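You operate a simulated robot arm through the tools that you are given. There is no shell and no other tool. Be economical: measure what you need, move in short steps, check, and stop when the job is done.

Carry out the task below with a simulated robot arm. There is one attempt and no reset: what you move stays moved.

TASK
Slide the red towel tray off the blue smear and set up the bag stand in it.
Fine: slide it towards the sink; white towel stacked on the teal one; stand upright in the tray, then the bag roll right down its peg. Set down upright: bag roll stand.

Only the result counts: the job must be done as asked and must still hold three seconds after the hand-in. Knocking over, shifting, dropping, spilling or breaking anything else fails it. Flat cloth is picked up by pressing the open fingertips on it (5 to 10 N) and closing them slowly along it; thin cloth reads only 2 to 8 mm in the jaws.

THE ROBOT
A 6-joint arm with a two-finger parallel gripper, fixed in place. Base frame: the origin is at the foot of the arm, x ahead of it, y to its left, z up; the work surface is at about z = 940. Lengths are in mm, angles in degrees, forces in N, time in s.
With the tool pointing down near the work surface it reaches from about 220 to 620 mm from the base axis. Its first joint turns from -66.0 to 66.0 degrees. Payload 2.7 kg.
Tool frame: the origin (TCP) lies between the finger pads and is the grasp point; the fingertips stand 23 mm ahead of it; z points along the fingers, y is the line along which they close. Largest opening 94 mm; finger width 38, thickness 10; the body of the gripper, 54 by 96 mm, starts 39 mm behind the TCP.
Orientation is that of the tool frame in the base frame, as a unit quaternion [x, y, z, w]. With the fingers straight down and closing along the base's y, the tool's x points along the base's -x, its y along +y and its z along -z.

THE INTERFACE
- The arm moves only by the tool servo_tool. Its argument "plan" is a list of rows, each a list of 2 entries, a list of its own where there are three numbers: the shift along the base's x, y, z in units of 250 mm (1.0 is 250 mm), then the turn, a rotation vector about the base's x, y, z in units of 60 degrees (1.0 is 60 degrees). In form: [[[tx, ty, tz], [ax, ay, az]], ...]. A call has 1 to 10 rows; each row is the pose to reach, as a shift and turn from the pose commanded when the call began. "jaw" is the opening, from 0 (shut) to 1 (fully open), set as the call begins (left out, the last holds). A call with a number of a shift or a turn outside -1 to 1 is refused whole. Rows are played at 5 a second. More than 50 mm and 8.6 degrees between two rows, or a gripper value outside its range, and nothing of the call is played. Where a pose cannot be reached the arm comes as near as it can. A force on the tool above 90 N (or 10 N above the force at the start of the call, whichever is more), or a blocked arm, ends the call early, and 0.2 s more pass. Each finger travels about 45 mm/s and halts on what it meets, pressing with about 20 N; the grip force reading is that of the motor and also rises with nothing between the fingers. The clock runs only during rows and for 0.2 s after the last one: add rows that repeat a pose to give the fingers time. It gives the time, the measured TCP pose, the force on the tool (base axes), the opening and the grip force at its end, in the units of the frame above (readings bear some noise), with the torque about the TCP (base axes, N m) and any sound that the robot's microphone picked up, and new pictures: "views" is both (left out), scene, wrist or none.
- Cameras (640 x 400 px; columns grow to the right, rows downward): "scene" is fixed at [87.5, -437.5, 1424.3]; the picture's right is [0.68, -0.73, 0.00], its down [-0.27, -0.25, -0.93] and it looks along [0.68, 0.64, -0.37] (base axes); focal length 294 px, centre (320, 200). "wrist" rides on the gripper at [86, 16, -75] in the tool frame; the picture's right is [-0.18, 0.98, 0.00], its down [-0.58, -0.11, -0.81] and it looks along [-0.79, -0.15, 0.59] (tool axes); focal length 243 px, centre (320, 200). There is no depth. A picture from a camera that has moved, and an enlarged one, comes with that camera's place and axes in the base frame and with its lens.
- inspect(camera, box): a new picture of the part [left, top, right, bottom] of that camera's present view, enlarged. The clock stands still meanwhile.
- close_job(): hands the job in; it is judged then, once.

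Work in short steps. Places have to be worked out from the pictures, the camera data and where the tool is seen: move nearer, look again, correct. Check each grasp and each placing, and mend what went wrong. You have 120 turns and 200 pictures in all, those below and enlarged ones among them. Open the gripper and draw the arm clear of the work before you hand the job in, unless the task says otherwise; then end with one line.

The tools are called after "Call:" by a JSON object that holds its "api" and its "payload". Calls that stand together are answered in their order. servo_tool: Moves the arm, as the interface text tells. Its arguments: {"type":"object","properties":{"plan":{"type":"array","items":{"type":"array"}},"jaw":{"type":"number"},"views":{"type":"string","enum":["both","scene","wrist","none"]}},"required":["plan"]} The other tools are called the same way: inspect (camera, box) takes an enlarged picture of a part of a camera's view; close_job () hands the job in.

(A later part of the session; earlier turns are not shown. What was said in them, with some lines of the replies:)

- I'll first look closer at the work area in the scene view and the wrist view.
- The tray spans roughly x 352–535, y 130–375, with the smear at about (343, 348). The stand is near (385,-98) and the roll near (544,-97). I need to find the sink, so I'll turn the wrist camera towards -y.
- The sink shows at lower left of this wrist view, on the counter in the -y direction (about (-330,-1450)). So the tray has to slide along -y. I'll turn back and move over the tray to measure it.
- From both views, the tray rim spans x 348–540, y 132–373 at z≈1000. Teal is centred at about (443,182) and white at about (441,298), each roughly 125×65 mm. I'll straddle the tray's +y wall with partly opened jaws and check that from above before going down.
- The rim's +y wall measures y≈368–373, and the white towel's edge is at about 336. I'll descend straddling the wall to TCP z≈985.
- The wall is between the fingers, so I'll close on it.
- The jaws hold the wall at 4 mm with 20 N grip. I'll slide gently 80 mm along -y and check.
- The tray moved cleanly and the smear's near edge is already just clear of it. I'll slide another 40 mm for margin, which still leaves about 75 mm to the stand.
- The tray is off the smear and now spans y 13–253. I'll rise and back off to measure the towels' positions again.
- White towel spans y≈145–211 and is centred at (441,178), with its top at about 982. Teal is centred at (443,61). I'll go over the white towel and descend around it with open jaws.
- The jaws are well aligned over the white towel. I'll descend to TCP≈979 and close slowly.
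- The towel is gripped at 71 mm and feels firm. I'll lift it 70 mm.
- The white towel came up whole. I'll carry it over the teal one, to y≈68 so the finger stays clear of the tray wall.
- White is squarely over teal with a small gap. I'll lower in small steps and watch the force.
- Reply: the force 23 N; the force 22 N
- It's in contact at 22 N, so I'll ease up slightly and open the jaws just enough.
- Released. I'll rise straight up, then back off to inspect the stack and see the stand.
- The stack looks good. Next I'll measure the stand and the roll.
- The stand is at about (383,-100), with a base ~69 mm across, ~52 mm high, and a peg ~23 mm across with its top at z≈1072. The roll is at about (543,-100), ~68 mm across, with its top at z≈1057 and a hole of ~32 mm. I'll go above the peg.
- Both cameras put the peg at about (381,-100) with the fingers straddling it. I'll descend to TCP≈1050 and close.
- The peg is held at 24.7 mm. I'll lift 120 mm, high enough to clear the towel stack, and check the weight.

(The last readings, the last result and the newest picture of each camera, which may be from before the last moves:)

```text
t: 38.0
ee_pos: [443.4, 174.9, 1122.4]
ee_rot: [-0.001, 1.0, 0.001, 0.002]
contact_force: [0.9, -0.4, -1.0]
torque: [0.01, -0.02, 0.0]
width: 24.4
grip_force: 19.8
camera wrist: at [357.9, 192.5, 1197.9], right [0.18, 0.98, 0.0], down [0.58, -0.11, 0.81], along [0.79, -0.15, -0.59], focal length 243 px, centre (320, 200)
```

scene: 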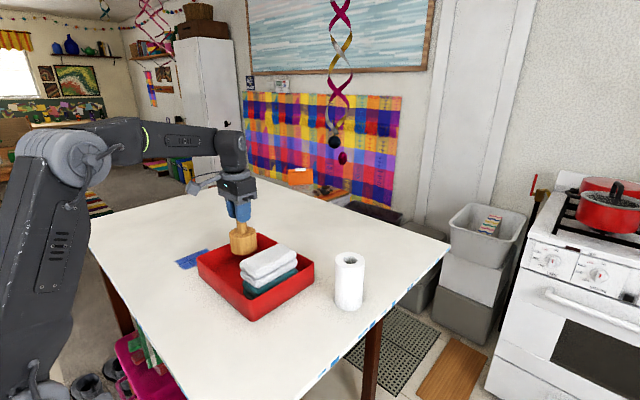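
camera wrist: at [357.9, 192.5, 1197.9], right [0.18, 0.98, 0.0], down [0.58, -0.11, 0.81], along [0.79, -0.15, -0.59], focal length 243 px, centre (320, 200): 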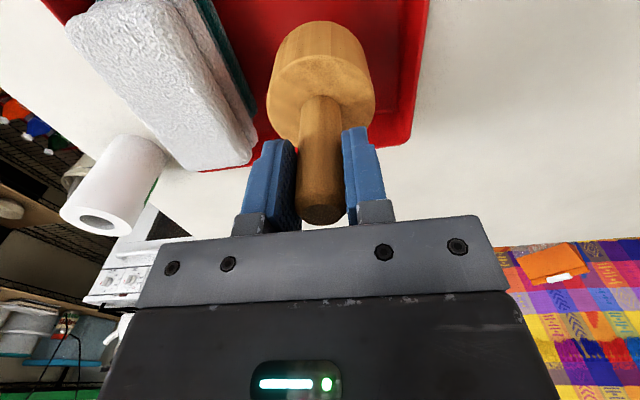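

The stand hangs upright over the free area, well clear of the stack and walls. I'll lower towards the floor, where I expect contact at TCP≈1055.

Call:
{"api": "servo_tool", "payload": {"plan": [[[0, 0, -0.06], [0, 0, 0]], [[0, 0, -0.13], [0, 0, 0]], [[0, 0, -0.19], [0, 0, 0]], [[0, 0, -0.23], [0, 0, 0]], [[0, 0, -0.25], [0, 0, 0]], [[0, 0, -0.25], [0, 0, 0]]], "views": "none"}}

Call:
{"api": "servo_tool", "payload": {"plan": [[[0, 0, -0.008], [0, 0, 0]], [[0, 0, -0.016], [0, 0, 0]], [[0, 0, -0.016], [0, 0, 0]]], "views": "both"}}

```text
t: 39.4
ee_pos: [443.6, 178.2, 1058.4]
ee_rot: [-0.001, 1.0, 0.001, 0.0]
contact_force: [-0.5, 0.7, -0.9]
torque: [-0.01, -0.02, -0.01]
width: 24.8
grip_force: 20.4
```

```text
t: 40.2
ee_pos: [444.5, 176.4, 1053.4]
ee_rot: [-0.001, 1.0, 0.002, 0.001]
contact_force: [0.8, -0.1, -0.7]
torque: [-0.02, 0.0, 0.0]
width: 24.4
grip_force: 19.5
camera wrist: at [358.7, 193.2, 1129.2], right [0.18, 0.98, 0.0], down [0.58, -0.11, 0.81], along [0.79, -0.15, -0.59], focal length 243 px, centre (320, 200)
```

scene: 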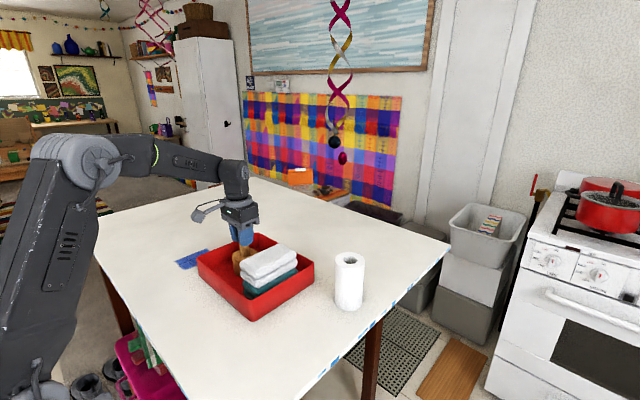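
wrist: 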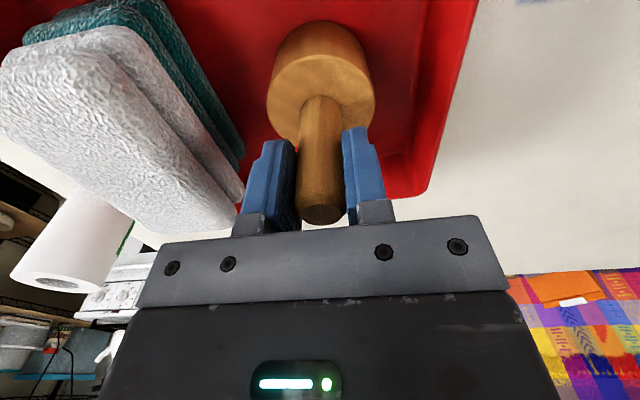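

Nearly there with no contact yet, so I'll lower by another 2–3 mm at a time.

Call:
{"api": "servo_tool", "payload": {"plan": [[[0, 0, -0.004], [0, 0, 0]], [[0, 0, -0.008], [0, 0, 0]], [[0, 0, -0.008], [0, 0, 0]]], "views": "none"}}

```text
t: 41.0
ee_pos: [445.0, 176.3, 1053.6]
ee_rot: [-0.001, 1.0, 0.001, 0.002]
contact_force: [-3.8, -1.8, 12.1]
torque: [-0.27, 0.34, -0.01]
width: 24.7
grip_force: 20.2
```

Contact at 12 N, so the stand is seated on the tray floor. I'll release the peg.

Call:
{"api": "servo_tool", "payload": {"plan": [[[0, 0, 0.004], [0, 0, 0]], [[0, 0, 0.004], [0, 0, 0]]], "views": "none"}}

Call:
{"api": "servo_tool", "payload": {"plan": [[[0, 0, 0], [0, 0, 0]], [[0, 0, 0], [0, 0, 0]], [[0, 0, 0], [0, 0, 0]], [[0, 0, 0], [0, 0, 0]]], "jaw": 0.7, "views": "none"}}

Call:
{"api": "servo_tool", "payload": {"plan": [[[0, 0, 0.08], [0, 0, 0]], [[0, 0, 0.2], [0, 0, 0]], [[0, 0, 0.36], [0, 0, 0]], [[-0.08, -0.1, 0.5], [0, 0, 0]], [[-0.18, -0.2, 0.6], [0, 0, 0]], [[-0.28, -0.3, 0.66], [0, 0, 0]], [[-0.36, -0.4, 0.7], [0, 0, 0]], [[-0.4, -0.5, 0.7], [0, 0, 0]], [[-0.4, -0.5, 0.7], [0, 0, 0]]], "views": "wrist"}}

Call:
{"api": "inspect", "payload": {"camera": "scene", "box": [180, 200, 380, 340]}}

Call:
{"api": "inspect", "payload": {"camera": "wrist", "box": [280, 0, 520, 160]}}

```text
t: 41.6
ee_pos: [443.9, 176.7, 1053.9]
ee_rot: [-0.001, 1.0, 0.0, 0.002]
contact_force: [2.1, 2.2, 8.8]
torque: [-0.1, -0.1, 0.07]
width: 24.4
grip_force: 19.7
```

```text
t: 42.6
ee_pos: [444.3, 176.7, 1054.4]
ee_rot: [0.0, 1.0, 0.002, 0.001]
contact_force: [0.1, 0.1, -0.3]
torque: [-0.01, 0.0, 0.0]
width: 65.9
grip_force: 0.0
```

```text
t: 44.6
ee_pos: [342.2, 52.6, 1227.1]
ee_rot: [-0.001, 1.0, 0.001, 0.002]
contact_force: [0.1, 0.4, -0.1]
torque: [-0.02, 0.0, -0.06]
width: 66.0
grip_force: 0.1
camera wrist: at [256.7, 68.3, 1302.1], right [0.18, 0.98, 0.0], down [0.58, -0.11, 0.81], along [0.79, -0.15, -0.59], focal length 243 px, centre (320, 200)
```

wrist: 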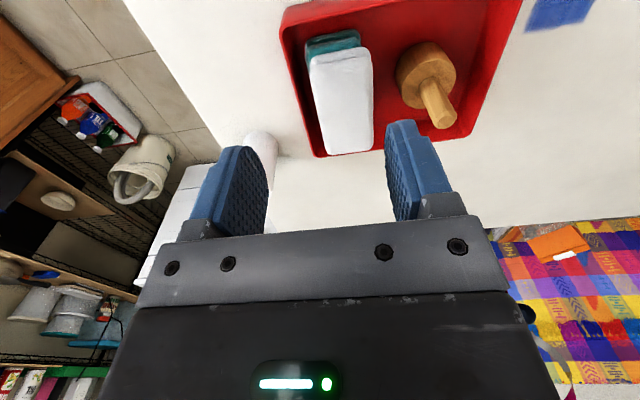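

```text
2.86 times, centred on (280, 270) of scene
camera zoom: at [87.5, -437.5, 1424.3], right [0.68, -0.73, 0.0], down [-0.27, -0.25, -0.93], along [0.68, 0.64, -0.37], focal length 841 px, centre (434, 0)
```

zoom: 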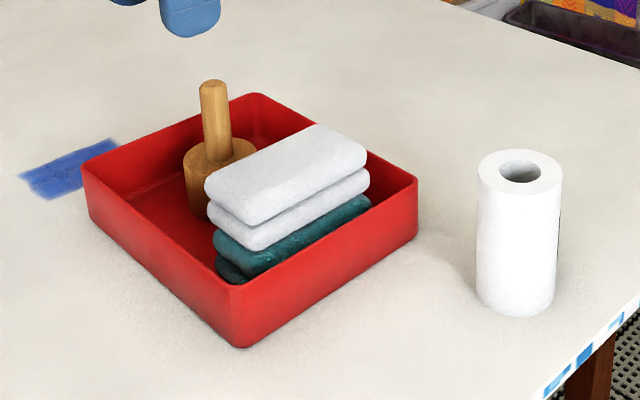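

```text
2.50 times, centred on (400, 80) of wrist
camera zoom: at [256.7, 68.3, 1302.1], right [0.18, 0.98, 0.0], down [0.58, -0.11, 0.81], along [0.79, -0.15, -0.59], focal length 606 px, centre (120, 500)
```

zoom: 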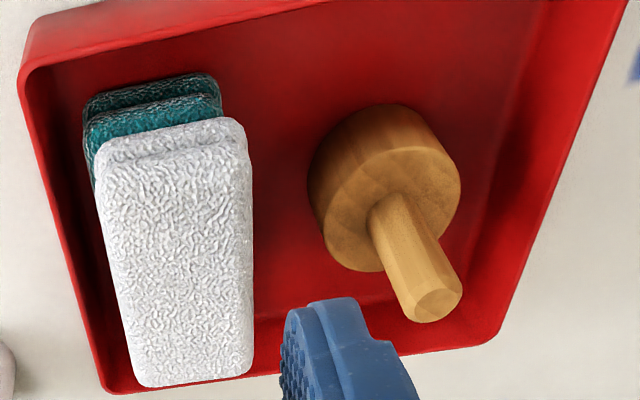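

The stand is upright with the peg at about (444,176). Next I'll move above the roll with the jaws fully open.

Call:
{"api": "servo_tool", "payload": {"plan": [[[0.1, -0.08, 0], [0, 0, 0]], [[0.2, -0.16, 0], [0, 0, 0]], [[0.3, -0.24, -0.04], [0, 0, 0]], [[0.4, -0.32, -0.08], [0, 0, 0]], [[0.5, -0.4, -0.14], [0, 0, 0]], [[0.6, -0.48, -0.2], [0, 0, 0]], [[0.7, -0.55, -0.28], [0, 0, 0]], [[0.804, -0.61, -0.36], [0, 0, 0]], [[0.804, -0.61, -0.36], [0, 0, 0]]], "jaw": 1, "views": "both"}}

Call:
{"api": "inspect", "payload": {"camera": "scene", "box": [280, 200, 420, 320]}}

```text
t: 46.6
ee_pos: [545.0, -100.7, 1140.7]
ee_rot: [-0.001, 1.0, 0.001, 0.001]
contact_force: [-0.1, -0.1, 0.0]
torque: [-0.01, 0.01, 0.03]
width: 94.0
grip_force: 0.1
camera wrist: at [459.2, -83.4, 1214.6], right [0.18, 0.98, 0.0], down [0.58, -0.11, 0.81], along [0.79, -0.15, -0.59], focal length 243 px, centre (320, 200)
```

scene: 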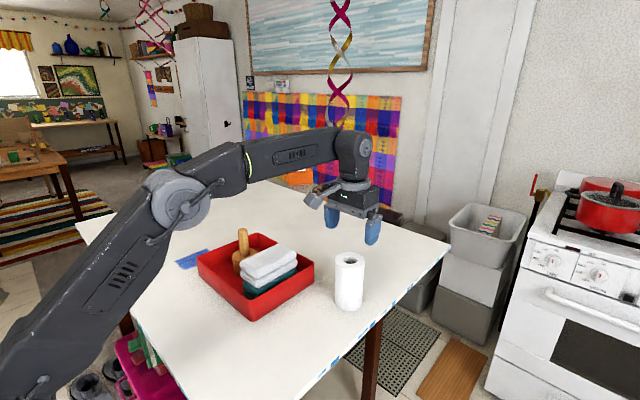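
wrist: 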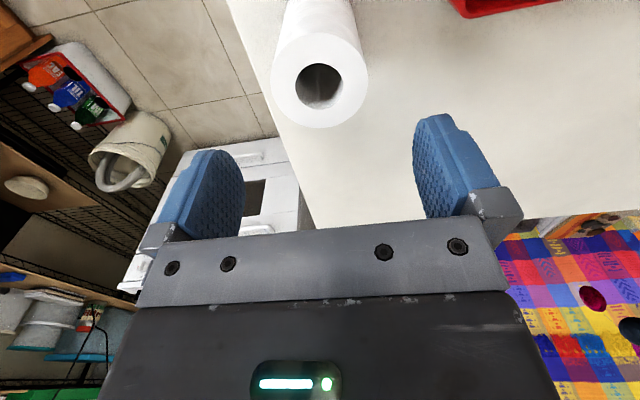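

```text
3.33 times, centred on (350, 260) of scene
camera zoom: at [87.5, -437.5, 1424.3], right [0.68, -0.73, 0.0], down [-0.27, -0.25, -0.93], along [0.68, 0.64, -0.37], focal length 981 px, centre (220, 0)
```

zoom: 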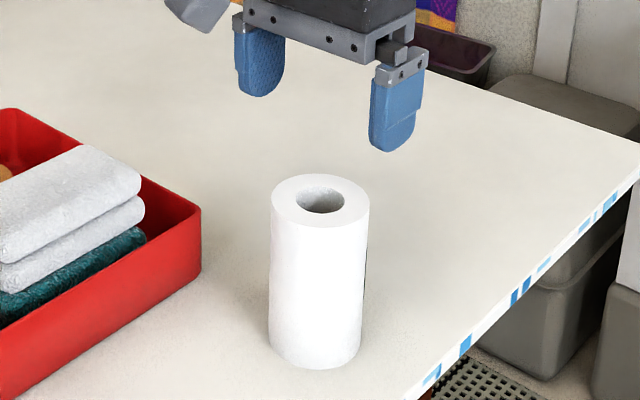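

Both cameras put the roll's axis at about (543.5,-100) with its top at z≈1057. I'll descend to TCP≈1033 around it.

Call:
{"api": "servo_tool", "payload": {"plan": [[[-0.004, 0, -0.08], [0, 0, 0]], [[-0.004, 0, -0.16], [0, 0, 0]], [[-0.004, 0, -0.24], [0, 0, 0]], [[-0.004, 0, -0.31], [0, 0, 0]], [[-0.004, 0, -0.37], [0, 0, 0]], [[-0.004, 0, -0.41], [0, 0, 0]], [[-0.004, 0, -0.43], [0, 0, 0]], [[-0.004, 0, -0.43], [0, 0, 0]]], "views": "both"}}

```text
t: 48.4
ee_pos: [544.8, -101.0, 1031.3]
ee_rot: [-0.001, 1.0, 0.001, 0.001]
contact_force: [-0.5, -0.4, 0.0]
torque: [0.01, 0.01, 0.01]
width: 93.9
grip_force: 0.0
camera wrist: at [458.8, -84.2, 1106.7], right [0.18, 0.98, 0.0], down [0.58, -0.11, 0.81], along [0.79, -0.15, -0.59], focal length 243 px, centre (320, 200)
```

scene: 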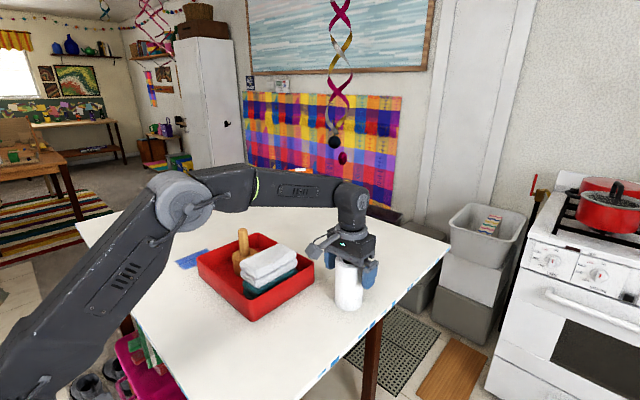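
wrist: 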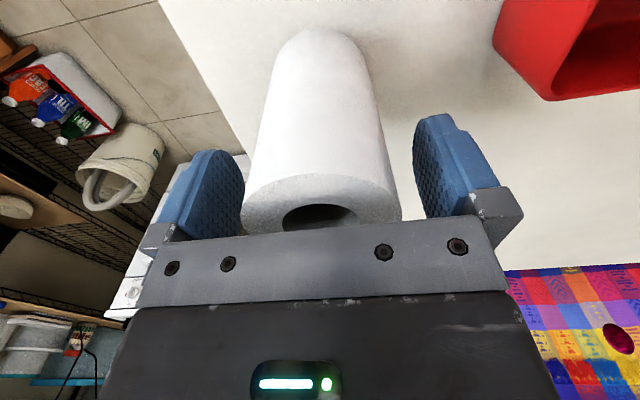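

The roll is centred between the pads, so I'll close on it.

Call:
{"api": "servo_tool", "payload": {"plan": [[[0, 0, 0], [0, 0, 0]], [[0, 0, 0], [0, 0, 0]], [[0, 0, 0], [0, 0, 0]], [[0, 0, 0], [0, 0, 0]], [[0, 0, 0], [0, 0, 0]]], "jaw": 0.5, "views": "none"}}

Call:
{"api": "servo_tool", "payload": {"plan": [[[0, 0, 0.03], [0, 0, 0]], [[0, 0, 0.1], [0, 0, 0]], [[0, 0, 0.2], [0, 0, 0]], [[0, 0, 0.32], [0, 0, 0]], [[0, 0, 0.44], [0, 0, 0]], [[0, 0, 0.54], [0, 0, 0]], [[0, 0, 0.6], [0, 0, 0]], [[0, 0, 0.64], [0, 0, 0]], [[0, 0, 0.64], [0, 0, 0]]], "views": "both"}}

```text
t: 49.6
ee_pos: [544.4, -100.1, 1032.7]
ee_rot: [-0.001, 1.0, 0.0, 0.003]
contact_force: [0.7, 0.0, -0.5]
torque: [0.04, 0.01, 0.0]
width: 65.6
grip_force: 20.5
```

```text
t: 51.6
ee_pos: [543.3, -102.8, 1191.3]
ee_rot: [-0.001, 1.0, 0.0, 0.001]
contact_force: [0.2, 0.4, -1.7]
torque: [-0.01, 0.0, 0.0]
width: 65.5
grip_force: 19.7
camera wrist: at [458.9, -84.9, 1266.1], right [0.18, 0.98, 0.0], down [0.58, -0.11, 0.81], along [0.79, -0.15, -0.59], focal length 243 px, centre (320, 200)
```

scene: 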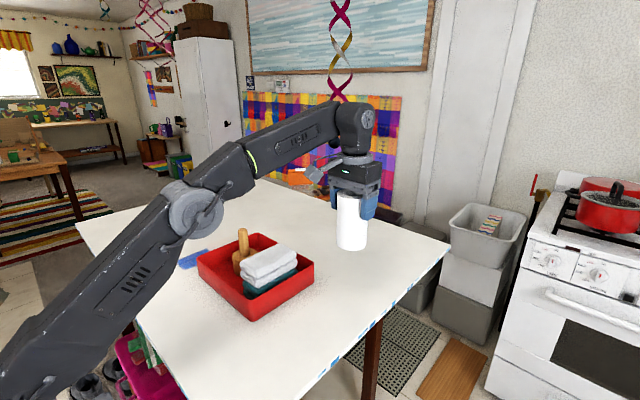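
wrist: 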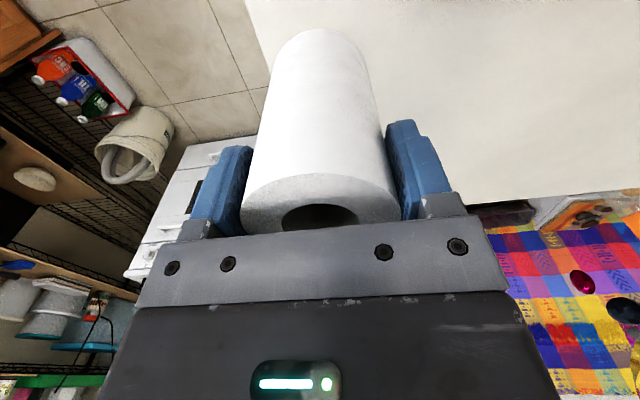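

The roll is held at 65.5 mm with its bottom at z≈1099, above the peg top. I'll carry it over the stand.

Call:
{"api": "servo_tool", "payload": {"plan": [[[-0.02, 0.06, 0.02], [0, 0, 0]], [[-0.06, 0.16, 0.02], [0, 0, 0]], [[-0.1, 0.28, 0.02], [0, 0, 0]], [[-0.15, 0.4, 0.02], [0, 0, 0]], [[-0.2, 0.53, 0.02], [0, 0, 0]], [[-0.25, 0.66, 0.02], [0, 0, 0]], [[-0.3, 0.78, 0.02], [0, 0, 0]], [[-0.35, 0.9, 0.02], [0, 0, 0]], [[-0.38, 0.97, 0.02], [0, 0, 0]], [[-0.4, 1.0, 0.02], [0, 0, 0]]], "views": "none"}}

Call:
{"api": "servo_tool", "payload": {"plan": [[[0, 0.05, 0], [0, 0, 0]], [[0, 0.09, 0], [0, 0, 0]], [[0, 0.107, 0], [0, 0, 0]], [[0, 0.107, 0], [0, 0, 0]], [[0, 0.107, 0], [0, 0, 0]]], "views": "both"}}

Call:
{"api": "inspect", "payload": {"camera": "scene", "box": [180, 160, 320, 300]}}

Call:
{"api": "inspect", "payload": {"camera": "wrist", "box": [200, 0, 440, 240]}}

```text
t: 53.8
ee_pos: [443.3, 153.2, 1196.1]
ee_rot: [-0.001, 1.0, 0.0, 0.001]
contact_force: [-0.4, -0.4, -1.1]
torque: [-0.02, 0.02, -0.02]
width: 65.5
grip_force: 19.4
```

```text
t: 55.0
ee_pos: [443.0, 178.0, 1197.7]
ee_rot: [-0.001, 1.0, 0.001, 0.001]
contact_force: [-0.2, 0.7, -0.4]
torque: [0.02, 0.02, -0.04]
width: 65.5
grip_force: 20.1
camera wrist: at [358.2, 193.3, 1272.6], right [0.18, 0.98, 0.0], down [0.58, -0.11, 0.81], along [0.79, -0.15, -0.59], focal length 243 px, centre (320, 200)
```

scene: 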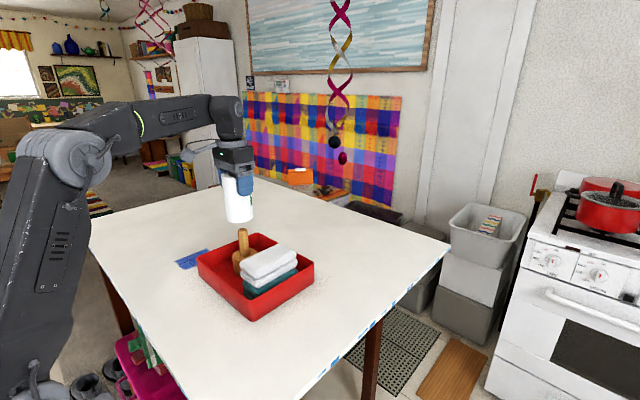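
wrist: 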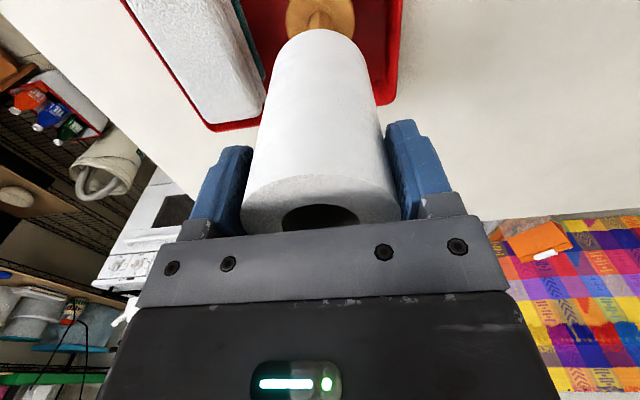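

```text
2.86 times, centred on (250, 230) of scene
camera zoom: at [87.5, -437.5, 1424.3], right [0.68, -0.73, 0.0], down [-0.27, -0.25, -0.93], along [0.68, 0.64, -0.37], focal length 841 px, centre (520, 114)
```

zoom: 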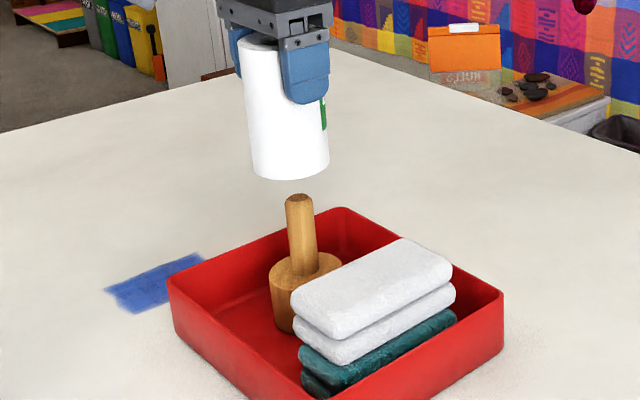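

```text
1.67 times, centred on (320, 120) of wrist
camera zoom: at [358.2, 193.3, 1272.6], right [0.18, 0.98, 0.0], down [0.58, -0.11, 0.81], along [0.79, -0.15, -0.59], focal length 404 px, centre (320, 333)
```

zoom: 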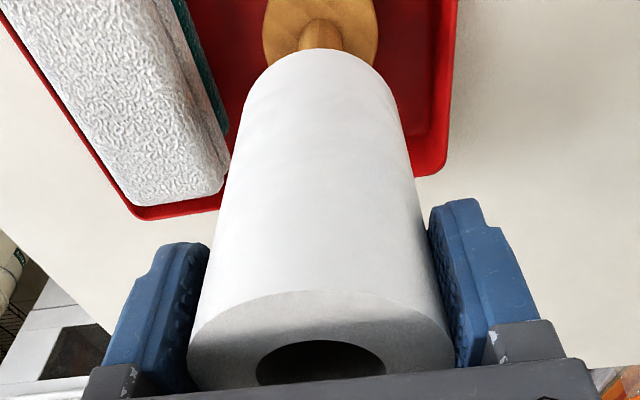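

I need finer alignment, so I'll zoom in on the roll bottom and peg.

Call:
{"api": "inspect", "payload": {"camera": "scene", "box": [210, 170, 280, 270]}}

```text
4.00 times, centred on (245, 220) of scene
camera zoom: at [87.5, -437.5, 1424.3], right [0.68, -0.73, 0.0], down [-0.27, -0.25, -0.93], along [0.68, 0.64, -0.37], focal length 1177 px, centre (620, 120)
```

zoom: 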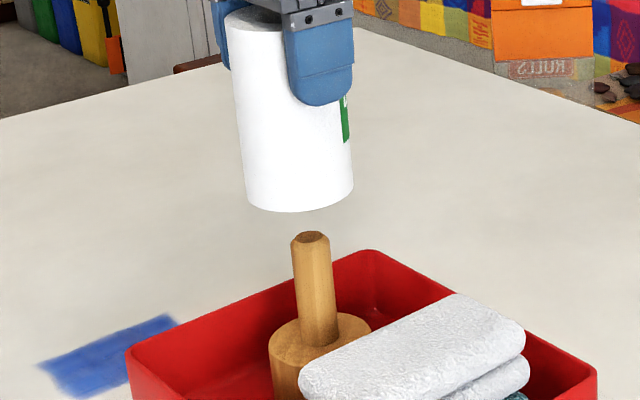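

The roll sits ~2.8 mm to the image-left of the peg axis, while in the wrist view it's aligned. That means it needs about +3 mm in x and -0.7 mm in y. I'll correct and come down 17 mm.

Call:
{"api": "servo_tool", "payload": {"plan": [[[0.012, -0.003, 0], [0, 0, 0]], [[0.012, -0.003, -0.03], [0, 0, 0]], [[0.012, -0.003, -0.068], [0, 0, 0]], [[0.012, -0.003, -0.068], [0, 0, 0]], [[0.012, -0.003, -0.068], [0, 0, 0]]], "views": "wrist"}}

Call:
{"api": "inspect", "payload": {"camera": "scene", "box": [215, 180, 275, 270]}}

Call:
{"api": "inspect", "payload": {"camera": "wrist", "box": [260, 0, 380, 100]}}

```text
t: 56.2
ee_pos: [446.7, 177.7, 1179.1]
ee_rot: [0.0, 1.0, 0.0, 0.002]
contact_force: [0.8, 0.3, -0.7]
torque: [-0.02, 0.03, -0.01]
width: 65.5
grip_force: 20.4
camera wrist: at [361.0, 192.7, 1254.2], right [0.18, 0.98, 0.0], down [0.58, -0.11, 0.81], along [0.79, -0.15, -0.59], focal length 243 px, centre (320, 200)
```

wrist: 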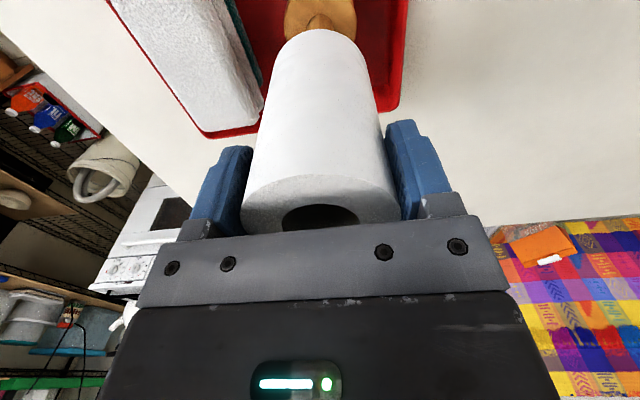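

```text
4.44 times, centred on (245, 225) of scene
camera zoom: at [87.5, -437.5, 1424.3], right [0.68, -0.73, 0.0], down [-0.27, -0.25, -0.93], along [0.68, 0.64, -0.37], focal length 1308 px, centre (653, 89)
```

zoom: 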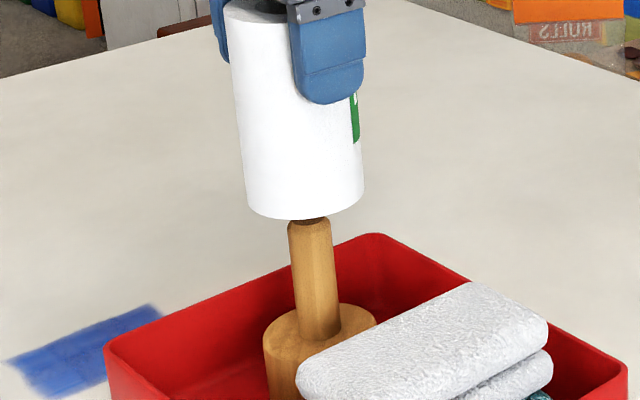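

```text
4.00 times, centred on (320, 50) of wrist
camera zoom: at [361.0, 192.7, 1254.2], right [0.18, 0.98, 0.0], down [0.58, -0.11, 0.81], along [0.79, -0.15, -0.59], focal length 970 px, centre (320, 800)
```

zoom: 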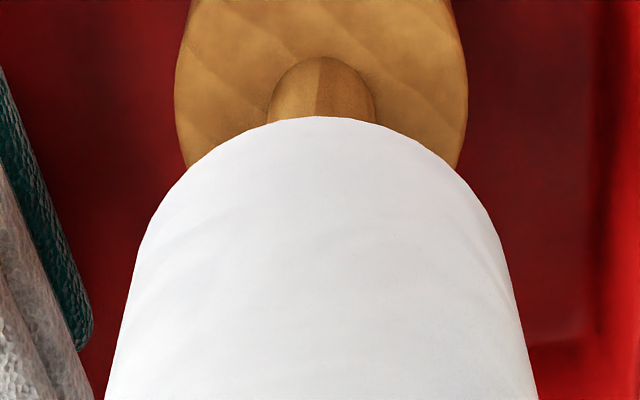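

Aligned within about 1 mm in both views. I'll shift x back slightly and lower onto the peg slowly.

Call:
{"api": "servo_tool", "payload": {"plan": [[[-0.003, 0, -0.015], [0, 0, 0]], [[-0.003, 0, -0.03], [0, 0, 0]], [[-0.003, 0, -0.05], [0, 0, 0]], [[-0.003, 0, -0.07], [0, 0, 0]], [[-0.003, 0, -0.09], [0, 0, 0]], [[-0.003, 0, -0.09], [0, 0, 0]]], "views": "scene"}}

Call:
{"api": "inspect", "payload": {"camera": "scene", "box": [210, 180, 290, 280]}}

```text
t: 57.6
ee_pos: [446.9, 176.2, 1157.1]
ee_rot: [-0.001, 1.0, 0.0, 0.001]
contact_force: [0.0, 0.4, -1.5]
torque: [-0.01, -0.02, 0.01]
width: 65.7
grip_force: 20.7
```

scene: 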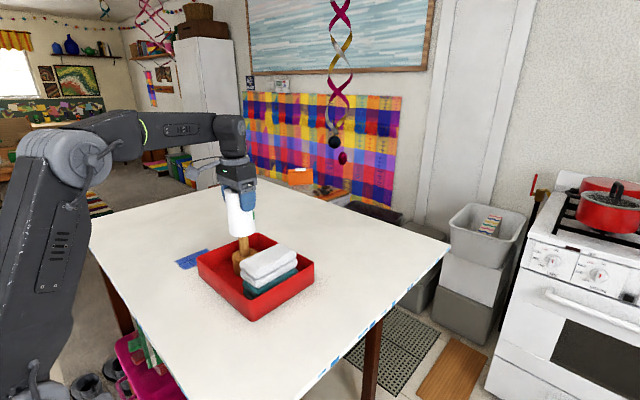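

```text
4.00 times, centred on (250, 230) of scene
camera zoom: at [87.5, -437.5, 1424.3], right [0.68, -0.73, 0.0], down [-0.27, -0.25, -0.93], along [0.68, 0.64, -0.37], focal length 1177 px, centre (600, 80)
```

zoom: 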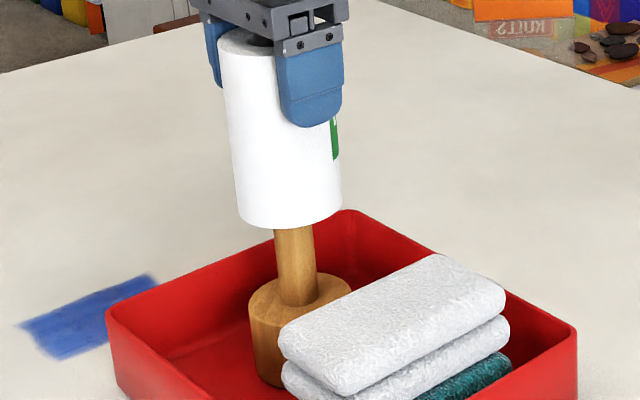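

The roll is over the peg with no contact force. I'll keep lowering.

Call:
{"api": "servo_tool", "payload": {"plan": [[[0, 0, -0.03], [0, 0, 0]], [[0, 0, -0.06], [0, 0, 0]], [[0, 0, -0.09], [0, 0, 0]], [[0, 0, -0.12], [0, 0, 0]], [[0, 0, -0.15], [0, 0, 0]], [[0, 0, -0.18], [0, 0, 0]], [[0, 0, -0.2], [0, 0, 0]], [[0, 0, -0.2], [0, 0, 0]]], "views": "scene"}}

Call:
{"api": "inspect", "payload": {"camera": "scene", "box": [210, 180, 290, 280]}}

```text
t: 59.4
ee_pos: [446.6, 174.8, 1107.0]
ee_rot: [-0.002, 1.0, 0.002, 0.002]
contact_force: [0.4, 0.6, -2.0]
torque: [0.01, -0.01, -0.03]
width: 65.9
grip_force: 20.0
```

scene: 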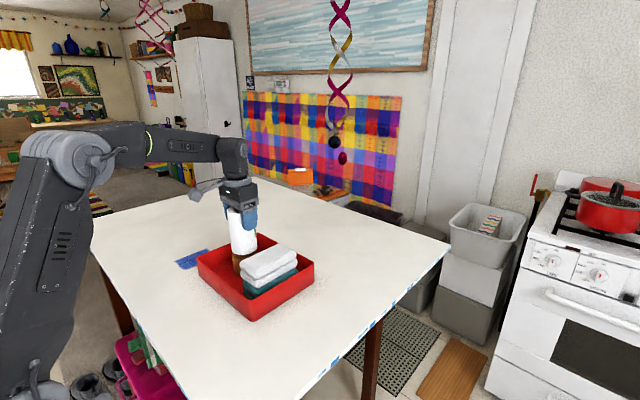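

```text
4.00 times, centred on (250, 230) of scene
camera zoom: at [87.5, -437.5, 1424.3], right [0.68, -0.73, 0.0], down [-0.27, -0.25, -0.93], along [0.68, 0.64, -0.37], focal length 1177 px, centre (600, 80)
```

zoom: 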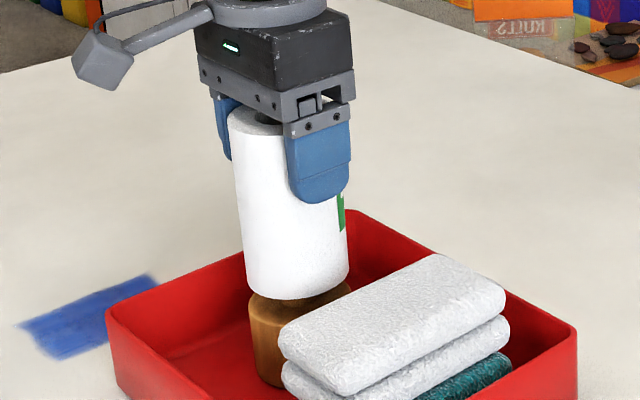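

There's a small gap left above the base, so I'll lower it in small steps until contact.

Call:
{"api": "servo_tool", "payload": {"plan": [[[0, 0, -0.012], [0, 0, 0]], [[0, 0, -0.024], [0, 0, 0]], [[0, 0, -0.036], [0, 0, 0]], [[0, 0, -0.036], [0, 0, 0]]], "views": "none"}}

Call:
{"api": "servo_tool", "payload": {"plan": [[[0, 0, -0.006], [0, 0, 0]], [[0, 0, -0.012], [0, 0, 0]], [[0, 0, -0.012], [0, 0, 0]]], "views": "scene"}}

Call:
{"api": "inspect", "payload": {"camera": "scene", "box": [210, 180, 290, 280]}}

```text
t: 60.4
ee_pos: [446.9, 174.3, 1097.4]
ee_rot: [0.0, 1.0, 0.0, 0.001]
contact_force: [-0.1, -0.1, -0.4]
torque: [0.02, 0.01, 0.02]
width: 65.5
grip_force: 19.9
```

```text
t: 61.2
ee_pos: [447.4, 177.3, 1094.6]
ee_rot: [-0.001, 1.0, 0.001, 0.001]
contact_force: [-0.8, 0.3, -1.0]
torque: [0.0, 0.0, -0.01]
width: 65.4
grip_force: 19.8
```

scene: 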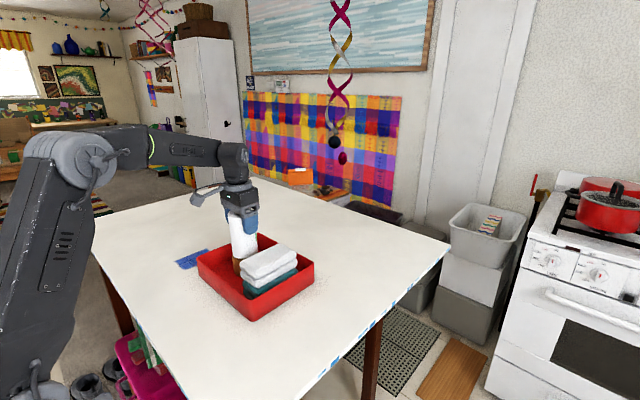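

```text
4.00 times, centred on (250, 230) of scene
camera zoom: at [87.5, -437.5, 1424.3], right [0.68, -0.73, 0.0], down [-0.27, -0.25, -0.93], along [0.68, 0.64, -0.37], focal length 1177 px, centre (600, 80)
```

zoom: 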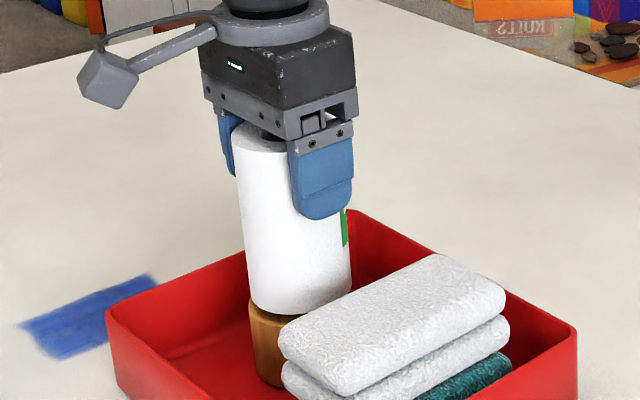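

Still no contact. I'll continue down 2 mm at a time.

Call:
{"api": "servo_tool", "payload": {"plan": [[[0, 0, -0.006], [0, 0, 0]], [[0, 0, -0.012], [0, 0, 0]], [[0, 0, -0.012], [0, 0, 0]]], "views": "none"}}

```text
t: 62.0
ee_pos: [446.3, 175.1, 1092.7]
ee_rot: [0.0, 1.0, 0.001, 0.002]
contact_force: [0.4, -0.7, -0.2]
torque: [-0.05, 0.01, 0.02]
width: 65.4
grip_force: 20.2
```

Call:
{"api": "servo_tool", "payload": {"plan": [[[0, 0, -0.006], [0, 0, 0]], [[0, 0, -0.012], [0, 0, 0]], [[0, 0, -0.012], [0, 0, 0]]], "views": "none"}}

```text
t: 62.8
ee_pos: [446.7, 175.3, 1089.4]
ee_rot: [-0.001, 1.0, 0.001, 0.001]
contact_force: [0.6, -0.5, -1.5]
torque: [0.02, 0.0, 0.0]
width: 65.9
grip_force: 19.7
```

No contact yet, so another 3 mm, then I'll look.

Call:
{"api": "servo_tool", "payload": {"plan": [[[0, 0, -0.006], [0, 0, 0]], [[0, 0, -0.012], [0, 0, 0]], [[0, 0, -0.012], [0, 0, 0]]], "views": "none"}}

Call:
{"api": "inspect", "payload": {"camera": "scene", "box": [220, 220, 270, 280]}}

```text
t: 63.6
ee_pos: [445.6, 175.0, 1087.2]
ee_rot: [-0.001, 1.0, 0.001, 0.002]
contact_force: [-2.7, -0.9, 8.7]
torque: [-0.25, 0.39, -0.01]
width: 65.5
grip_force: 19.7
```

```text
6.67 times, centred on (245, 250) of scene
camera zoom: at [87.3, -437.5, 1424.3], right [0.68, -0.73, 0.0], down [-0.27, -0.25, -0.93], along [0.68, 0.64, -0.37], focal length 1962 px, centre (820, -133)
```

zoom: 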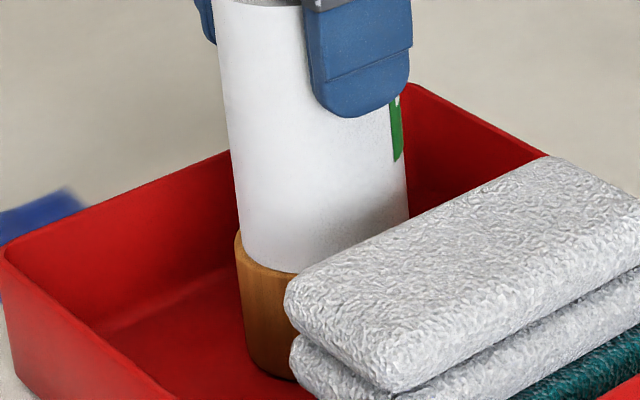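

The roll is seated on the base with 9 N contact. I'll release it and withdraw straight up.

Call:
{"api": "servo_tool", "payload": {"plan": [[[0, 0, 0.004], [0, 0, 0]], [[0, 0, 0.004], [0, 0, 0]]], "views": "none"}}

Call:
{"api": "servo_tool", "payload": {"plan": [[[0, 0, 0], [0, 0, 0]], [[0, 0, 0], [0, 0, 0]], [[0, 0, 0], [0, 0, 0]], [[0, 0, 0], [0, 0, 0]]], "jaw": 0.98, "views": "none"}}

Call:
{"api": "servo_tool", "payload": {"plan": [[[0, 0, 0.06], [0, 0, 0]], [[0, 0, 0.16], [0, 0, 0]], [[0, 0, 0.3], [0, 0, 0]], [[0, 0, 0.44], [0, 0, 0]], [[-0.1, -0.04, 0.56], [0, 0, 0]], [[-0.22, -0.08, 0.66], [0, 0, 0]], [[-0.34, -0.12, 0.72], [0, 0, 0]], [[-0.46, -0.16, 0.74], [0, 0, 0]], [[-0.46, -0.16, 0.74], [0, 0, 0]]], "views": "both"}}

Call:
{"api": "inspect", "payload": {"camera": "scene", "box": [180, 200, 340, 330]}}

Call:
{"api": "inspect", "payload": {"camera": "wrist", "box": [200, 0, 480, 180]}}

```text
t: 64.2
ee_pos: [447.0, 176.4, 1089.1]
ee_rot: [-0.001, 1.0, 0.001, 0.002]
contact_force: [1.3, -1.6, 8.0]
torque: [-0.34, -0.05, -0.02]
width: 65.5
grip_force: 19.9
```

```text
t: 65.2
ee_pos: [447.6, 174.3, 1087.4]
ee_rot: [-0.001, 1.0, 0.001, 0.002]
contact_force: [1.3, -0.2, -0.4]
torque: [0.0, 0.01, -0.02]
width: 92.0
grip_force: 0.1
```

```text
t: 67.2
ee_pos: [329.8, 135.4, 1271.2]
ee_rot: [-0.001, 1.0, 0.001, 0.001]
contact_force: [-0.2, -0.2, 0.2]
torque: [0.04, 0.04, 0.05]
width: 91.9
grip_force: 0.1
camera wrist: at [245.3, 151.2, 1345.7], right [0.18, 0.98, 0.0], down [0.58, -0.11, 0.81], along [0.79, -0.15, -0.59], focal length 243 px, centre (320, 200)
```

scene: 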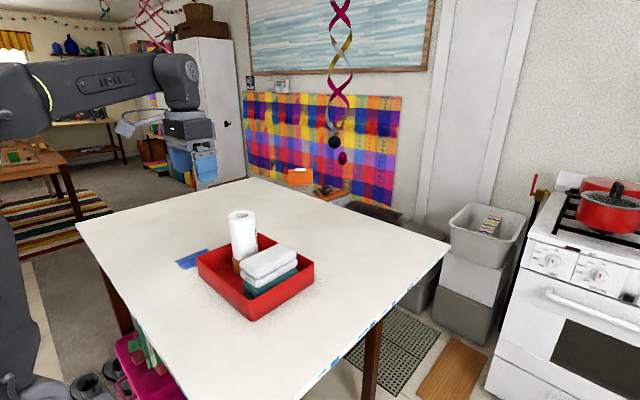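
wrist: 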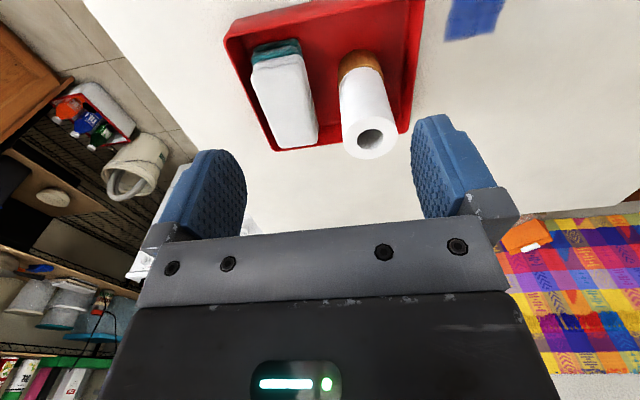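

```text
3.08 times, centred on (260, 265) of scene
camera zoom: at [87.5, -437.5, 1424.3], right [0.68, -0.73, 0.0], down [-0.27, -0.25, -0.93], along [0.68, 0.64, -0.37], focal length 906 px, centre (505, 0)
```

zoom: 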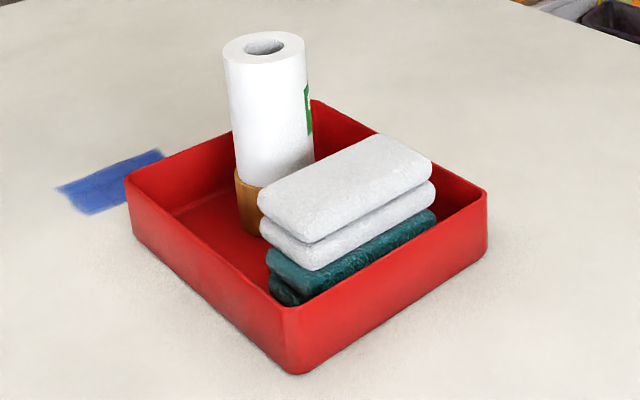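

```text
2.22 times, centred on (340, 90) of wrist
camera zoom: at [245.3, 151.2, 1345.7], right [0.18, 0.98, 0.0], down [0.58, -0.11, 0.81], along [0.79, -0.15, -0.59], focal length 539 px, centre (276, 444)
```

zoom: 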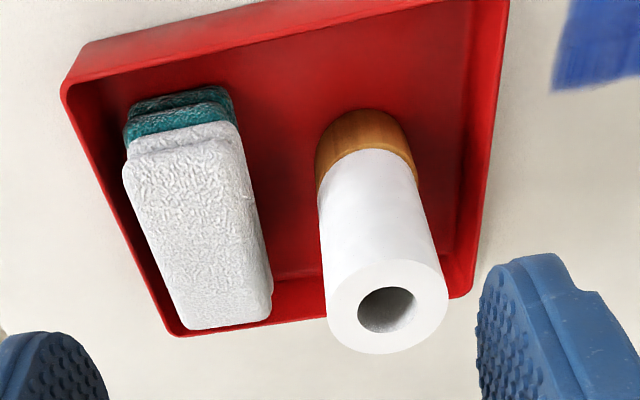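

The tray is clear of the smear on the sink side and white is on teal. The stand is upright with the roll right down its peg, and the arm is clear with the gripper open. I'm handing in.

Call:
{"api": "close_job", "payload": {}}

```text
The job is handed in.
```

The red tray is off the blue smear, slid about 120 mm towards the sink. In it, the white towel is stacked on the teal one, and the bag roll stand is upright with the roll right down its peg.
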